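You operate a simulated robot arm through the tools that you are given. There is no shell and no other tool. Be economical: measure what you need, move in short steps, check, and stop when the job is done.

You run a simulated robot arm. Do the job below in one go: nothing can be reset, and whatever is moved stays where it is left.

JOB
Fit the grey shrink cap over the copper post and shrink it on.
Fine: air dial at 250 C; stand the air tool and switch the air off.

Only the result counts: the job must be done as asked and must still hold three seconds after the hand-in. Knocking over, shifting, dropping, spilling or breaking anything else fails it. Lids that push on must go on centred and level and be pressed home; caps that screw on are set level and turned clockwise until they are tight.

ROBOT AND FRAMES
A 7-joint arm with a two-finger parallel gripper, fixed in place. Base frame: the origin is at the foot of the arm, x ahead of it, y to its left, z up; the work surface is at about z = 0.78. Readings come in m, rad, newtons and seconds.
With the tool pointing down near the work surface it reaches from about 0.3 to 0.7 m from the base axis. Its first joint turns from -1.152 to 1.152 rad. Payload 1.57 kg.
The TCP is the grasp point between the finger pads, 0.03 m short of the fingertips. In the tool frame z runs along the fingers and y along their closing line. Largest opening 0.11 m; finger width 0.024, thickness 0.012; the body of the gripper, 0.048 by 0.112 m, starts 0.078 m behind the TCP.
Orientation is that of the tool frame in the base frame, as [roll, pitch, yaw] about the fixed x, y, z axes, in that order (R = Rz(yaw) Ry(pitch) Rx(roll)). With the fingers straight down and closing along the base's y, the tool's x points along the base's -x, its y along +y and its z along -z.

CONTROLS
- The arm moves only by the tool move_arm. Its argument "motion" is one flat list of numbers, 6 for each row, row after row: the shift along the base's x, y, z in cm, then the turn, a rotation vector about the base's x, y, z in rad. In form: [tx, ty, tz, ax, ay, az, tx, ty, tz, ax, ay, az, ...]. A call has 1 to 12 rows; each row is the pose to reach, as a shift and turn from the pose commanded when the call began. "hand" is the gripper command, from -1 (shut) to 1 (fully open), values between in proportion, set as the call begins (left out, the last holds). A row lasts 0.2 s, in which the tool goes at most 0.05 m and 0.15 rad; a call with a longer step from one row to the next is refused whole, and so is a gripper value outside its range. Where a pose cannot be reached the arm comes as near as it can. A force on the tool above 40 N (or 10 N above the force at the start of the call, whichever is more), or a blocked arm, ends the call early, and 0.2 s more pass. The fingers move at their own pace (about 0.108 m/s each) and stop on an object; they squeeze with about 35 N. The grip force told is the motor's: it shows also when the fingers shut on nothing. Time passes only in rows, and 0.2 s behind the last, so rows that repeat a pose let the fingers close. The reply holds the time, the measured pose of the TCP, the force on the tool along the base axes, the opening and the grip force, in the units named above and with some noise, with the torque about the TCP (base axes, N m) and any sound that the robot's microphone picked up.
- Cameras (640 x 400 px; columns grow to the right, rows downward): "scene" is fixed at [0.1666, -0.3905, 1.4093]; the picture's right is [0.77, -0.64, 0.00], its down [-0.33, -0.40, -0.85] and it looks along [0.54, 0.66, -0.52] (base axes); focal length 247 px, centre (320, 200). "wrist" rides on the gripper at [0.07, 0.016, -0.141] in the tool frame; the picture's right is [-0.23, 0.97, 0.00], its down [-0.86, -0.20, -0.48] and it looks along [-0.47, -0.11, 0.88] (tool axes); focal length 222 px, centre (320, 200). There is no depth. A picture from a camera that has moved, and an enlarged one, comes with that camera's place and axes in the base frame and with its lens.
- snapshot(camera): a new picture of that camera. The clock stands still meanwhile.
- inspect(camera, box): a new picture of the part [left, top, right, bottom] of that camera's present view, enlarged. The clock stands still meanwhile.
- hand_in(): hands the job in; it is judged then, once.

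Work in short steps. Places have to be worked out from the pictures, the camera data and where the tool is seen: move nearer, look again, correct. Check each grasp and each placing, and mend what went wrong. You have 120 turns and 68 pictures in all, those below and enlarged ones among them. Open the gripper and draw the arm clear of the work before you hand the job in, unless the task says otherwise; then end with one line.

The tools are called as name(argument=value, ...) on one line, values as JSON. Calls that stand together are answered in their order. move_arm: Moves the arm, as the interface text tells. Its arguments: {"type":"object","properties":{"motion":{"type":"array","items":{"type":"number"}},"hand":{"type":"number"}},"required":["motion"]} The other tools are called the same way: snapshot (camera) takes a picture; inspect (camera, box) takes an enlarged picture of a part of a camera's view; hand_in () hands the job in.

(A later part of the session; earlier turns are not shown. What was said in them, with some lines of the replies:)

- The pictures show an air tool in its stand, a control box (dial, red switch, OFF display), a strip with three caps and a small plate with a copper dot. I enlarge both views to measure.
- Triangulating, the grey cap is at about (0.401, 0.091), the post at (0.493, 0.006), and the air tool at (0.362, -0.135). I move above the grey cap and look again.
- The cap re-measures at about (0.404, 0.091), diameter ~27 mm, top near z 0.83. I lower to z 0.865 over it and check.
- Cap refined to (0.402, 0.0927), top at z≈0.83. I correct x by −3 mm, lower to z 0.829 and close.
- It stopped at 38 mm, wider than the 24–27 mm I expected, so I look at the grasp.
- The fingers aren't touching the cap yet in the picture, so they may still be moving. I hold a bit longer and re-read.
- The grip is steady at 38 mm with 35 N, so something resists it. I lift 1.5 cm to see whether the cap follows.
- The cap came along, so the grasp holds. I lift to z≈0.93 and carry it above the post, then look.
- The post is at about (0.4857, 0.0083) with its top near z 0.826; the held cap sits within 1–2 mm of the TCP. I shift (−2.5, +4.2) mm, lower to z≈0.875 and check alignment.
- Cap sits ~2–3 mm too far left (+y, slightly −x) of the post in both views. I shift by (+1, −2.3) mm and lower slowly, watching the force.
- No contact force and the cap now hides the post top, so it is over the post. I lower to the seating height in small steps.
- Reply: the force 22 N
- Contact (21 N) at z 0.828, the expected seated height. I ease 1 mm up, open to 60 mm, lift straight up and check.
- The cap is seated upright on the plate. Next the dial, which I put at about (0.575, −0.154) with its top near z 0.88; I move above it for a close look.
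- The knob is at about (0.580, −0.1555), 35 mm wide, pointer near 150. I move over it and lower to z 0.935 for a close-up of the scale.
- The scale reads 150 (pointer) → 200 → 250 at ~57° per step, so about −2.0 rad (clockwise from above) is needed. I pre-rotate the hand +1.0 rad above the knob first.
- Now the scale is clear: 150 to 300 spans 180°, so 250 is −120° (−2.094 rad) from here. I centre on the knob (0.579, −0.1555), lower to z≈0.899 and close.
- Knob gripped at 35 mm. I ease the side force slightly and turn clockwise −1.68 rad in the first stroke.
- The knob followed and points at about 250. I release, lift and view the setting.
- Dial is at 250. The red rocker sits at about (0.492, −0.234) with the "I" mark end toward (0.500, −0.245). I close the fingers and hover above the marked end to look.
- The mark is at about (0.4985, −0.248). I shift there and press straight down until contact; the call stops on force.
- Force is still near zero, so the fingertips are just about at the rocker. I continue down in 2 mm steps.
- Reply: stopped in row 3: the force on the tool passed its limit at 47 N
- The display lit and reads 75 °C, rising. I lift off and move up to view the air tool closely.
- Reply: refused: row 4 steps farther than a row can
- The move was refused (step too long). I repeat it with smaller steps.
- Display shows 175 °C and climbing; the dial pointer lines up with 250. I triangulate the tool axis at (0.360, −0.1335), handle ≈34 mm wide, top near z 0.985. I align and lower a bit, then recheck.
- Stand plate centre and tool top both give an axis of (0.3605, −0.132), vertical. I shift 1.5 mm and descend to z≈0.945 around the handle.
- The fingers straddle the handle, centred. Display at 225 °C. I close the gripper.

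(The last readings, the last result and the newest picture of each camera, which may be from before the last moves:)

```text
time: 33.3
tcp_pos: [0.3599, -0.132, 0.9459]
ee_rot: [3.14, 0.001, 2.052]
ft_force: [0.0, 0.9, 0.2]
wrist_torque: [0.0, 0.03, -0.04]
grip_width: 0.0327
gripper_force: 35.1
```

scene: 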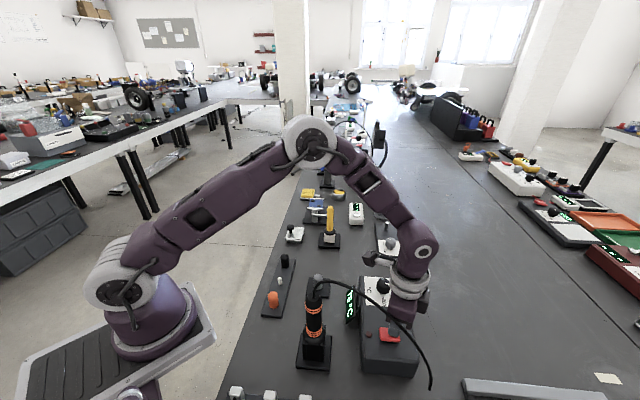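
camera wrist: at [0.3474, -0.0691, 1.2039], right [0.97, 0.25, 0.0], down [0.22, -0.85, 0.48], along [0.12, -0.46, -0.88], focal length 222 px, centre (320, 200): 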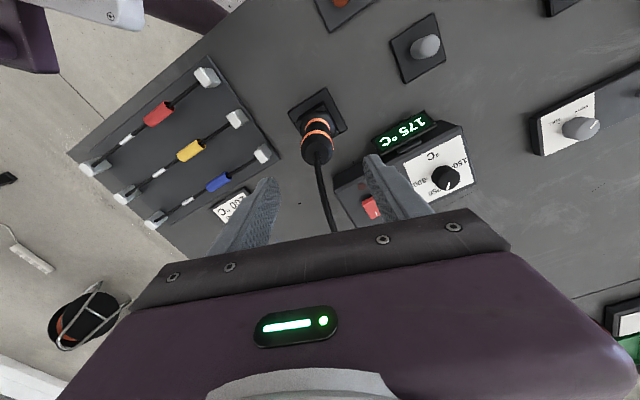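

Firm grip at 33 mm. I record the stand pose (0.360, −0.132, 0.9455) and lift straight up 14 cm.

move_arm(motion=[0, 0, 1, 0, 0, 0, 0, 0, 2.5, 0, 0, 0, 0, 0, 4.5, 0, 0, 0, 0, 0, 7, 0, 0, 0, 0, 0, 10, 0, 0, 0, 0, 0, 14, 0, 0, 0, 0, 0, 14, 0, 0, 0])

inspect(camera="scene", box=[260, 190, 440, 370])

inspect(camera="wrist", box=[200, 20, 440, 220])

```text
time: 34.9
tcp_pos: [0.3592, -0.1313, 1.0869]
ee_rot: [3.141, 0.0, 2.051]
ft_force: [0.0, -0.2, -3.2]
wrist_torque: [0.0, 0.0, -0.01]
grip_width: 0.0327
gripper_force: 35.4
```

```text
2.22 times, centred on (350, 280) of scene
camera zoom: at [0.1666, -0.3905, 1.4093], right [0.77, -0.64, 0.0], down [-0.33, -0.4, -0.85], along [0.54, 0.66, -0.52], focal length 548 px, centre (253, 22)
```

zoom: 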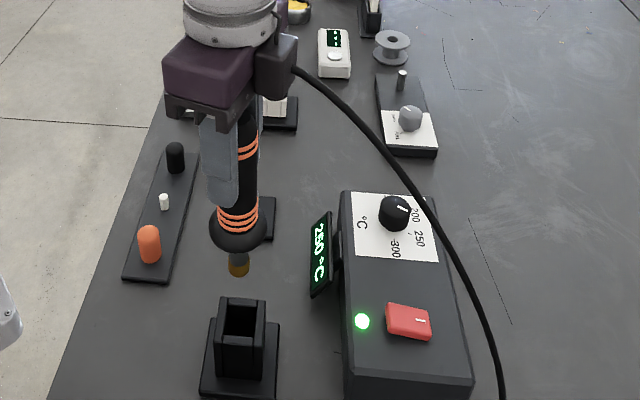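

```text
2.00 times, centred on (320, 120) of wrist
camera zoom: at [0.3425, -0.0616, 1.2268], right [0.97, 0.25, 0.0], down [0.22, -0.85, 0.48], along [0.12, -0.46, -0.88], focal length 444 px, centre (320, 360)
```

zoom: 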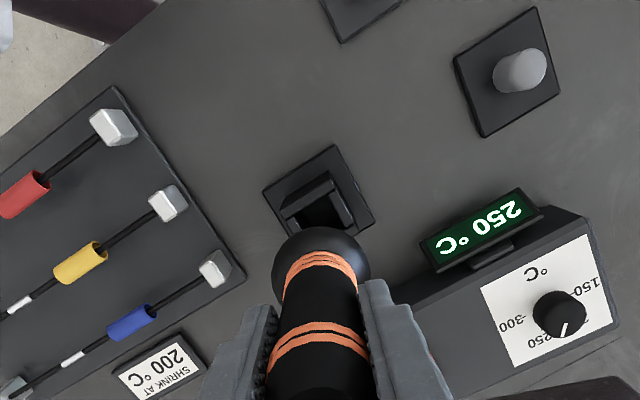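

Green ready light at 250 °C; the nozzle tip is about 0.150 m below the TCP. I carry it at this height over the cap (0.486, 0.008).

move_arm(motion=[2.5, 2.8, 0, 0, 0, 0, 5, 5.6, 0, 0, 0, 0, 7.5, 8.4, 0, 0, 0, 0, 10, 11.2, 0, 0, 0, 0, 12.6, 14, 0, 0, 0, 0, 12.6, 14, -2, 0, 0, 0, 12.6, 14, -4, 0, 0, 0, 12.6, 14, -4, 0, 0, 0])

inspect(camera="scene", box=[260, 190, 400, 310])

inspect(camera="wrist", box=[220, 20, 420, 200])

```text
time: 36.7
tcp_pos: [0.4872, 0.0089, 1.0428]
ee_rot: [3.141, -0.001, 2.053]
ft_force: [0.6, 0.2, -2.4]
wrist_torque: [0.02, 0.01, 0.0]
grip_width: 0.0329
gripper_force: 34.9
```

```text
3.33 times, centred on (330, 250) of scene
camera zoom: at [0.1666, -0.3905, 1.4093], right [0.77, -0.64, 0.0], down [-0.33, -0.4, -0.85], along [0.54, 0.66, -0.52], focal length 822 px, centre (287, 33)
```

zoom: 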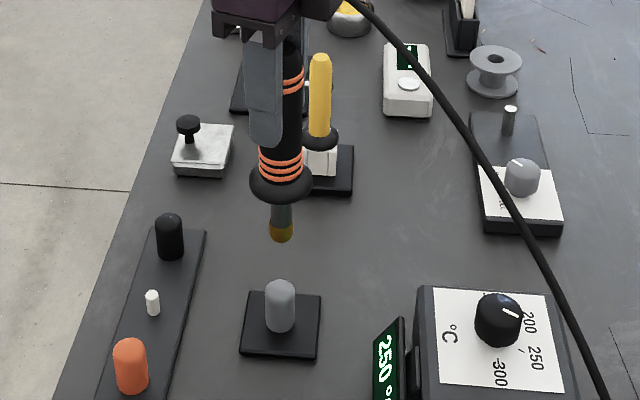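

```text
2.22 times, centred on (320, 110) of wrist
camera zoom: at [0.4685, 0.0779, 1.1842], right [0.97, 0.25, 0.0], down [0.22, -0.85, 0.48], along [0.12, -0.46, -0.88], focal length 494 px, centre (320, 400)
```

zoom: 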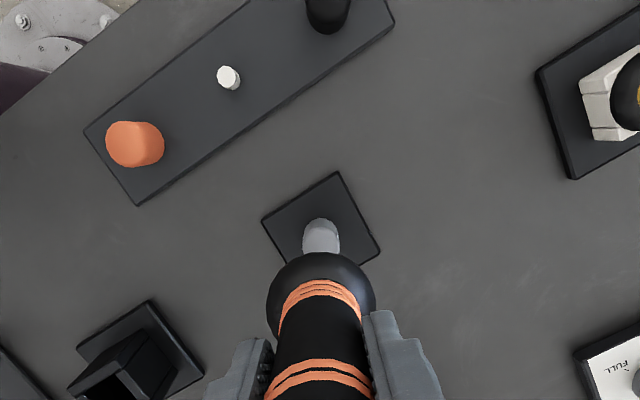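

Nozzle is directly over the cap. I lower 3.8 cm to a gap of about 2.5–3 cm and hold there a few seconds.

move_arm(motion=[0, 0, -1.3, 0, 0, 0, 0, 0, -2.6, 0, 0, 0, 0, 0, -3.8, 0, 0, 0, 0, 0, -3.8, 0, 0, 0, 0, 0, -3.8, 0, 0, 0, 0, 0, -3.8, 0, 0, 0, 0, 0, -3.8, 0, 0, 0, 0, 0, -3.8, 0, 0, 0, 0, 0, -3.8, 0, 0, 0, 0, 0, -3.8, 0, 0, 0])

inspect(camera="scene", box=[260, 190, 400, 310])

```text
time: 38.9
tcp_pos: [0.4869, 0.0091, 1.007]
ee_rot: [3.139, 0.0, 2.053]
ft_force: [-0.2, 0.2, -2.2]
wrist_torque: [-0.01, 0.01, -0.01]
grip_width: 0.0327
gripper_force: 35.1
```

```text
3.33 times, centred on (330, 250) of scene
camera zoom: at [0.1666, -0.3905, 1.4093], right [0.77, -0.64, 0.0], down [-0.33, -0.4, -0.85], along [0.54, 0.66, -0.52], focal length 822 px, centre (287, 33)
```

zoom: 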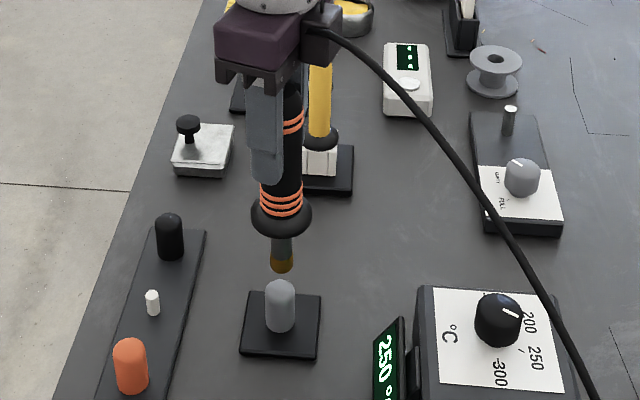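

The gap looks about 2–3 cm and the cap hasn't visibly changed yet. I hold longer.

move_arm(motion=[0, 0, 0, 0, 0, 0, 0, 0, 0, 0, 0, 0, 0, 0, 0, 0, 0, 0, 0, 0, 0, 0, 0, 0, 0, 0, 0, 0, 0, 0, 0, 0, 0, 0, 0, 0, 0, 0, 0, 0, 0, 0, 0, 0, 0, 0, 0, 0, 0, 0, 0, 0, 0, 0, 0, 0, 0, 0, 0, 0, 0, 0, 0, 0, 0, 0, 0, 0, 0, 0, 0, 0])

inspect(camera="scene", box=[300, 240, 360, 300])

```text
time: 41.5
tcp_pos: [0.4867, 0.0073, 1.0073]
ee_rot: [3.14, 0.0, 2.054]
ft_force: [1.1, 0.6, -2.0]
wrist_torque: [0.02, 0.01, 0.0]
grip_width: 0.0327
gripper_force: 34.8
```

```text
6.67 times, centred on (330, 270) of scene
camera zoom: at [0.1666, -0.3905, 1.4093], right [0.77, -0.64, 0.0], down [-0.33, -0.4, -0.85], along [0.54, 0.66, -0.52], focal length 1644 px, centre (253, -267)
```

zoom: 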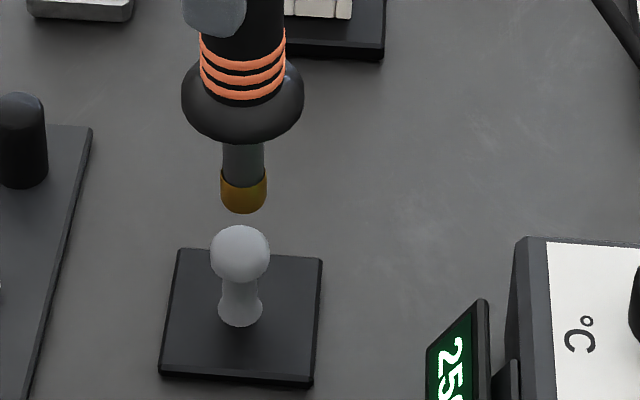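

The cap is shrinking onto the post. I hold a little longer and compare, to see if it is complete.

move_arm(motion=[0, 0, 0, 0, 0, 0, 0, 0, 0, 0, 0, 0, 0, 0, 0, 0, 0, 0, 0, 0, 0, 0, 0, 0, 0, 0, 0, 0, 0, 0])

inspect(camera="scene", box=[300, 240, 360, 300])

```text
time: 42.7
tcp_pos: [0.4856, 0.0087, 1.0067]
ee_rot: [3.14, 0.002, 2.053]
ft_force: [0.2, 0.2, -2.4]
wrist_torque: [0.0, -0.01, 0.01]
grip_width: 0.0326
gripper_force: 34.7
```

```text
6.67 times, centred on (330, 270) of scene
camera zoom: at [0.1666, -0.3905, 1.4093], right [0.77, -0.64, 0.0], down [-0.33, -0.4, -0.85], along [0.54, 0.66, -0.52], focal length 1644 px, centre (253, -267)
```

zoom: 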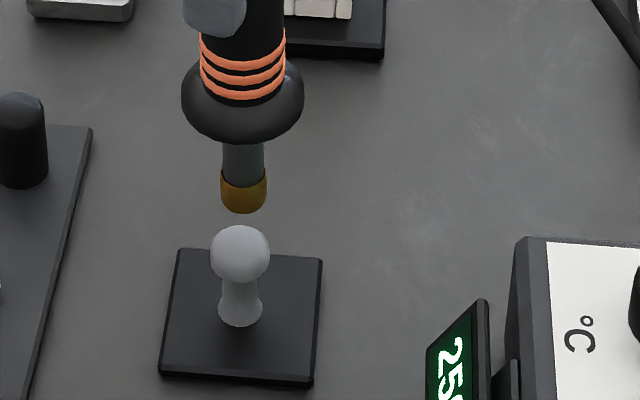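

No further change, so the shrink is complete. I lift and carry the tool back above its stand.

move_arm(motion=[0, 0, 3, 0, 0, 0, 0, 0, 7.8, 0, 0, 0, -2.6, -2.8, 7.8, 0, 0, 0, -5, -5.6, 7.8, 0, 0, 0, -7.5, -8.4, 7.8, 0, 0, 0, -10, -11.2, 7.8, 0, 0, 0, -12.6, -14, 7.8, 0, 0, 0, -12.6, -14, 7.8, 0, 0, 0, -12.6, -14, 7.8, 0, 0, 0])

inspect(camera="wrist", box=[200, 20, 440, 220])

inspect(camera="scene", box=[260, 190, 440, 370])

```text
time: 44.7
tcp_pos: [0.3623, -0.1313, 1.0836]
ee_rot: [3.14, 0.001, 2.052]
ft_force: [-0.1, -0.3, -3.3]
wrist_torque: [-0.03, -0.01, 0.01]
grip_width: 0.0324
gripper_force: 35.0
```

```text
2.00 times, centred on (320, 120) of wrist
camera zoom: at [0.3444, -0.061, 1.224], right [0.97, 0.25, 0.0], down [0.22, -0.85, 0.48], along [0.12, -0.46, -0.88], focal length 444 px, centre (320, 360)
```

zoom: 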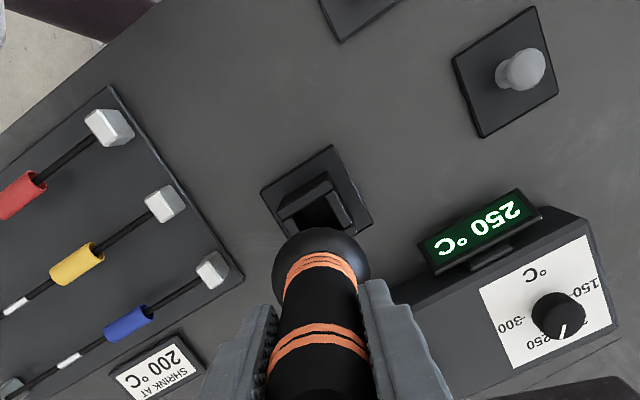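

```text
2.22 times, centred on (350, 280) of scene
camera zoom: at [0.1666, -0.3905, 1.4093], right [0.77, -0.64, 0.0], down [-0.33, -0.4, -0.85], along [0.54, 0.66, -0.52], focal length 548 px, centre (253, 22)
```

zoom: 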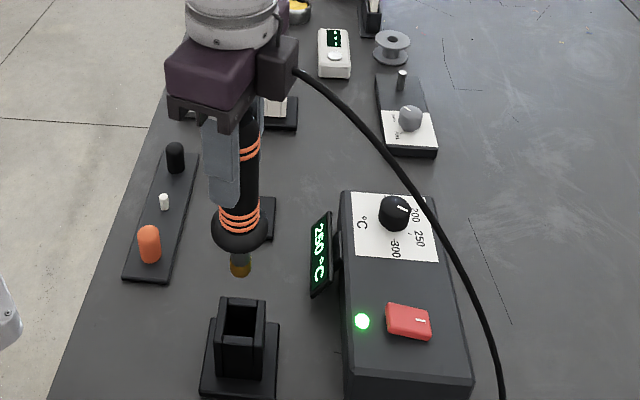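

The tool is ~2 mm off in x versus its lift-out pose, so I correct (−1.8, −0.5) mm and lower most of the way into the stand.

move_arm(motion=[-0.18, -0.05, 0, 0, 0, 0, -0.18, -0.05, 0, 0, 0, 0, -0.18, -0.05, -3, 0, 0, 0, -0.18, -0.05, -6, 0, 0, 0, -0.18, -0.05, -8.5, 0, 0, 0, -0.18, -0.05, -10.5, 0, 0, 0, -0.18, -0.05, -12, 0, 0, 0, -0.18, -0.05, -12.8, 0, 0, 0, -0.18, -0.05, -12.8, 0, 0, 0])

inspect(camera="scene", box=[270, 250, 390, 380])

```text
time: 46.7
tcp_pos: [0.359, -0.1336, 0.9561]
ee_rot: [3.141, -0.001, 2.054]
ft_force: [-0.6, -0.4, -1.3]
wrist_torque: [0.06, 0.05, 0.02]
grip_width: 0.0328
gripper_force: 34.6
```

```text
3.08 times, centred on (330, 315) of scene
camera zoom: at [0.1666, -0.3905, 1.4093], right [0.77, -0.64, 0.0], down [-0.33, -0.4, -0.85], along [0.54, 0.66, -0.52], focal length 759 px, centre (289, -154)
```

zoom: 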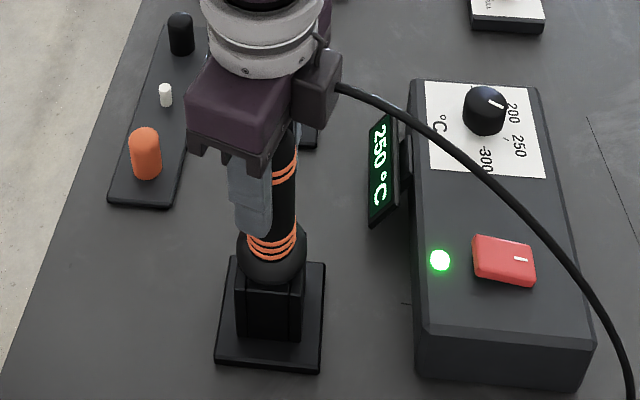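

It is in the stand guide, about 1 cm from seated. I lower the last bit in small steps until contact.

move_arm(motion=[0, 0, -0.3, 0, 0, 0, 0, 0, -0.6, 0, 0, 0, 0, 0, -0.9, 0, 0, 0, 0, 0, -1.1, 0, 0, 0, 0, 0, -1.1, 0, 0, 0])

```text
time: 47.9
tcp_pos: [0.3599, -0.1328, 0.9463]
ee_rot: [3.139, 0.0, 2.052]
ft_force: [-0.4, -0.2, -2.4]
wrist_torque: [0.01, 0.01, 0.0]
grip_width: 0.0327
gripper_force: 35.3
```

Still carrying the weight (−2.4 N), so I go down 1 mm at a time.

move_arm(motion=[0, 0, -0.1, 0, 0, 0, 0, 0, -0.2, 0, 0, 0, 0, 0, -0.2, 0, 0, 0])

```text
time: 48.6
tcp_pos: [0.3596, -0.1319, 0.9452]
ee_rot: [3.139, 0.002, 2.05]
ft_force: [-2.1, 0.2, 9.1]
wrist_torque: [0.01, 0.41, -0.01]
grip_width: 0.0328
gripper_force: 35.2
stopped in row 3: the force on the tool passed its limit at 42 N (the readings are from after the stop); the commanded pose is now the measured one
```

Contact: the tool is seated. I open the gripper to 77 mm and rise straight up.

move_arm(motion=[0, 0, 0, 0, 0, 0, 0, 0, 0, 0, 0, 0, 0, 0, 0, 0, 0, 0, 0, 0, 2, 0, 0, 0, 0, 0, 5, 0, 0, 0, 0, 0, 9, 0, 0, 0, 0, 0, 13, 0, 0, 0, 0, 0, 13, 0, 0, 0], hand=0.4)

inspect(camera="scene", box=[260, 220, 440, 380])

```text
time: 50.4
tcp_pos: [0.3586, -0.134, 1.0751]
ee_rot: [3.139, 0.003, 2.052]
ft_force: [-0.8, -0.6, 0.1]
wrist_torque: [-0.02, -0.03, 0.03]
grip_width: 0.077
gripper_force: 0.1
```

```text
2.50 times, centred on (350, 300) of scene
camera zoom: at [0.1666, -0.3905, 1.4093], right [0.77, -0.64, 0.0], down [-0.33, -0.4, -0.85], along [0.54, 0.66, -0.52], focal length 616 px, centre (245, -50)
```

zoom: 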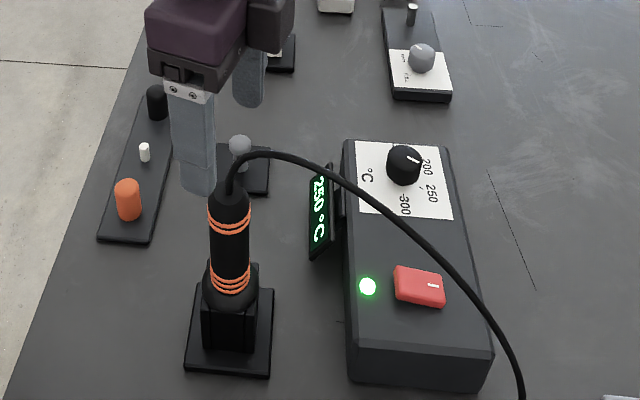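

The tool stands in its stand. Now the off side of the rocker, at about (0.481, −0.220): I close the fingers, move over at height and come down to just above it.

move_arm(motion=[3, -2.1, 0, 0, 0, 0, 6.2, -4.3, 0, 0, 0, 0, 9.3, -6.5, 0, 0, 0, 0, 12.2, -8.6, 0, 0, 0, 0, 12.2, -8.6, -4, 0, 0, 0, 12.2, -8.6, -8, 0, 0, 0, 12.2, -8.6, -12, 0, 0, 0, 12.2, -8.6, -14, 0, 0, 0, 12.2, -8.6, -14, 0, 0, 0], hand=-1)

inspect(camera="wrist", box=[220, 60, 420, 220])

```text
time: 52.4
tcp_pos: [0.4832, -0.2181, 0.9342]
ee_rot: [3.14, 0.002, 2.052]
ft_force: [0.3, -0.2, -0.3]
wrist_torque: [0.0, 0.02, -0.01]
grip_width: 0.0
gripper_force: 21.5
```

```text
2.50 times, centred on (320, 140) of wrist
camera zoom: at [0.4651, -0.1493, 1.075], right [0.97, 0.25, 0.0], down [0.22, -0.85, 0.48], along [0.12, -0.46, -0.88], focal length 555 px, centre (320, 350)
```

zoom: 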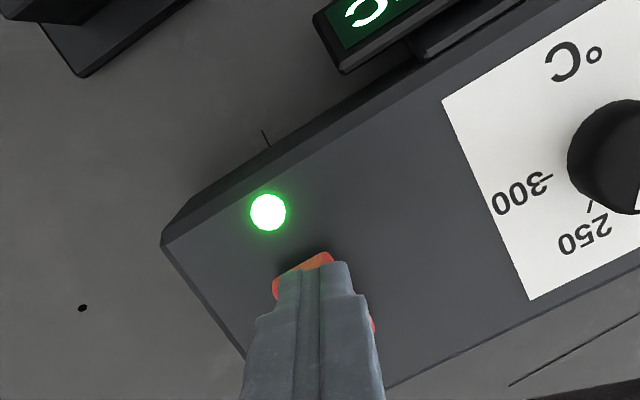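

The rocker's off end edge is near (0.478, −0.222). I shift to (0.482, −0.223) and press down in small steps.

move_arm(motion=[-0.05, -0.5, 0, 0, 0, 0, -0.05, -0.5, -2, 0, 0, 0, -0.05, -0.5, -3, 0, 0, 0, -0.05, -0.5, -3.4, 0, 0, 0, -0.05, -0.5, -3.7, 0, 0, 0, -0.05, -0.5, -4, 0, 0, 0, -0.05, -0.5, -4.2, 0, 0, 0, -0.05, -0.5, -4.4, 0, 0, 0, -0.05, -0.5, -4.6, 0, 0, 0])

inspect(camera="scene", box=[300, 240, 440, 380])

```text
time: 54.3
tcp_pos: [0.4817, -0.2228, 0.8933]
ee_rot: [3.136, 0.004, 2.053]
ft_force: [-6.9, 4.6, 12.2]
wrist_torque: [0.08, 0.01, 0.06]
grip_width: 0.0
gripper_force: 21.1
stopped in row 9: the force on the tool passed its limit at 48 N (the readings are from after the stop); the commanded pose is now the measured one
```

```text
2.86 times, centred on (370, 310) of scene
camera zoom: at [0.1663, -0.3903, 1.4094], right [0.77, -0.64, 0.0], down [-0.33, -0.4, -0.85], along [0.54, 0.66, -0.52], focal length 705 px, centre (177, -114)
```

zoom: 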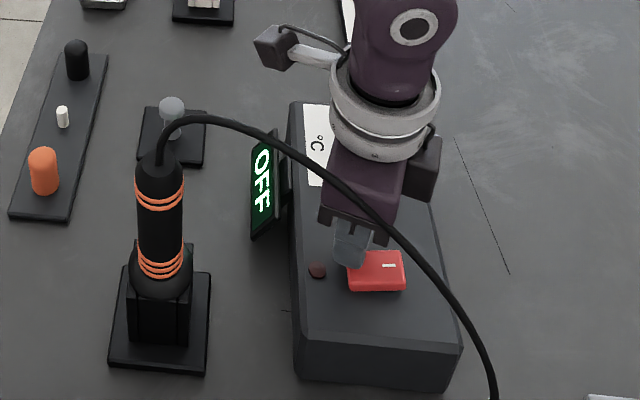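

The display reads OFF. I lift straight up, draw clear, open the gripper and do a final check.

move_arm(motion=[0, 0, 3, 0, 0, 0, 0, 0, 7, 0, 0, 0, 0, 0, 11.5, 0, 0, 0, 0, 0, 16, 0, 0, 0, 0, 0, 20.5, 0, 0, 0, 0, 0, 25, 0, 0, 0, 0, 4, 27, 0, 0, 0, 0, 8, 27, 0, 0, 0, 0, 8, 27, 0, 0, 0])

move_arm(motion=[0, 0, 0, 0, 0, 0, 0, 0, 0, 0, 0, 0, 0, 0, 0, 0, 0, 0], hand=1)

inspect(camera="scene", box=[260, 220, 440, 380])

snapshot(camera="wrist")

```text
time: 56.3
tcp_pos: [0.4834, -0.1452, 1.1622]
ee_rot: [3.136, 0.006, 2.053]
ft_force: [0.0, 0.5, 0.6]
wrist_torque: [0.03, 0.01, 0.02]
grip_width: 0.0002
gripper_force: 21.3
```

```text
time: 57.1
tcp_pos: [0.4834, -0.1438, 1.1632]
ee_rot: [3.138, 0.003, 2.052]
ft_force: [-0.4, 0.3, 0.0]
wrist_torque: [-0.02, 0.0, -0.03]
grip_width: 0.11
gripper_force: 0.1
```

```text
2.50 times, centred on (350, 300) of scene
camera zoom: at [0.1666, -0.3905, 1.4093], right [0.77, -0.64, 0.0], down [-0.33, -0.4, -0.85], along [0.54, 0.66, -0.52], focal length 616 px, centre (245, -50)
```

zoom: 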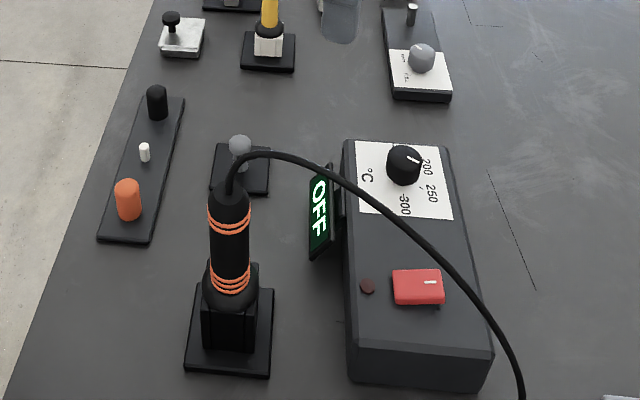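

```text
12 pictures are left
camera wrist: at [0.4658, -0.0748, 1.3034], right [0.97, 0.25, 0.01], down [0.22, -0.85, 0.48], along [0.12, -0.46, -0.88], focal length 222 px, centre (320, 200)
```

wrist: 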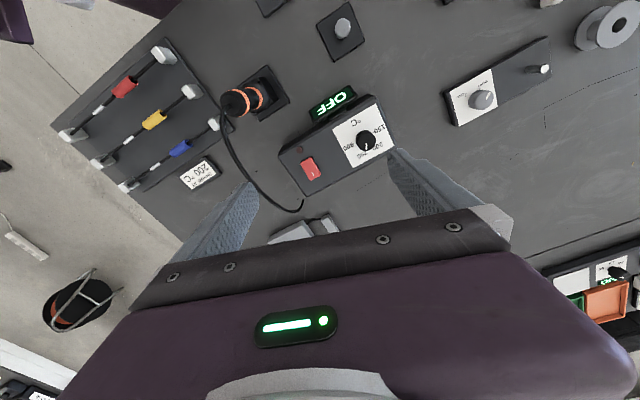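

The cap is shrunk on the post, the dial is at 250, the tool is in its stand, the air is off and the arm is clear with the gripper open. I hand in.

hand_in()

```text
The job is handed in.
```

The grey cap is fitted over the copper post and shrunk on. The air dial is at 250 °C, the air tool is back in its stand, and the air is switched off.
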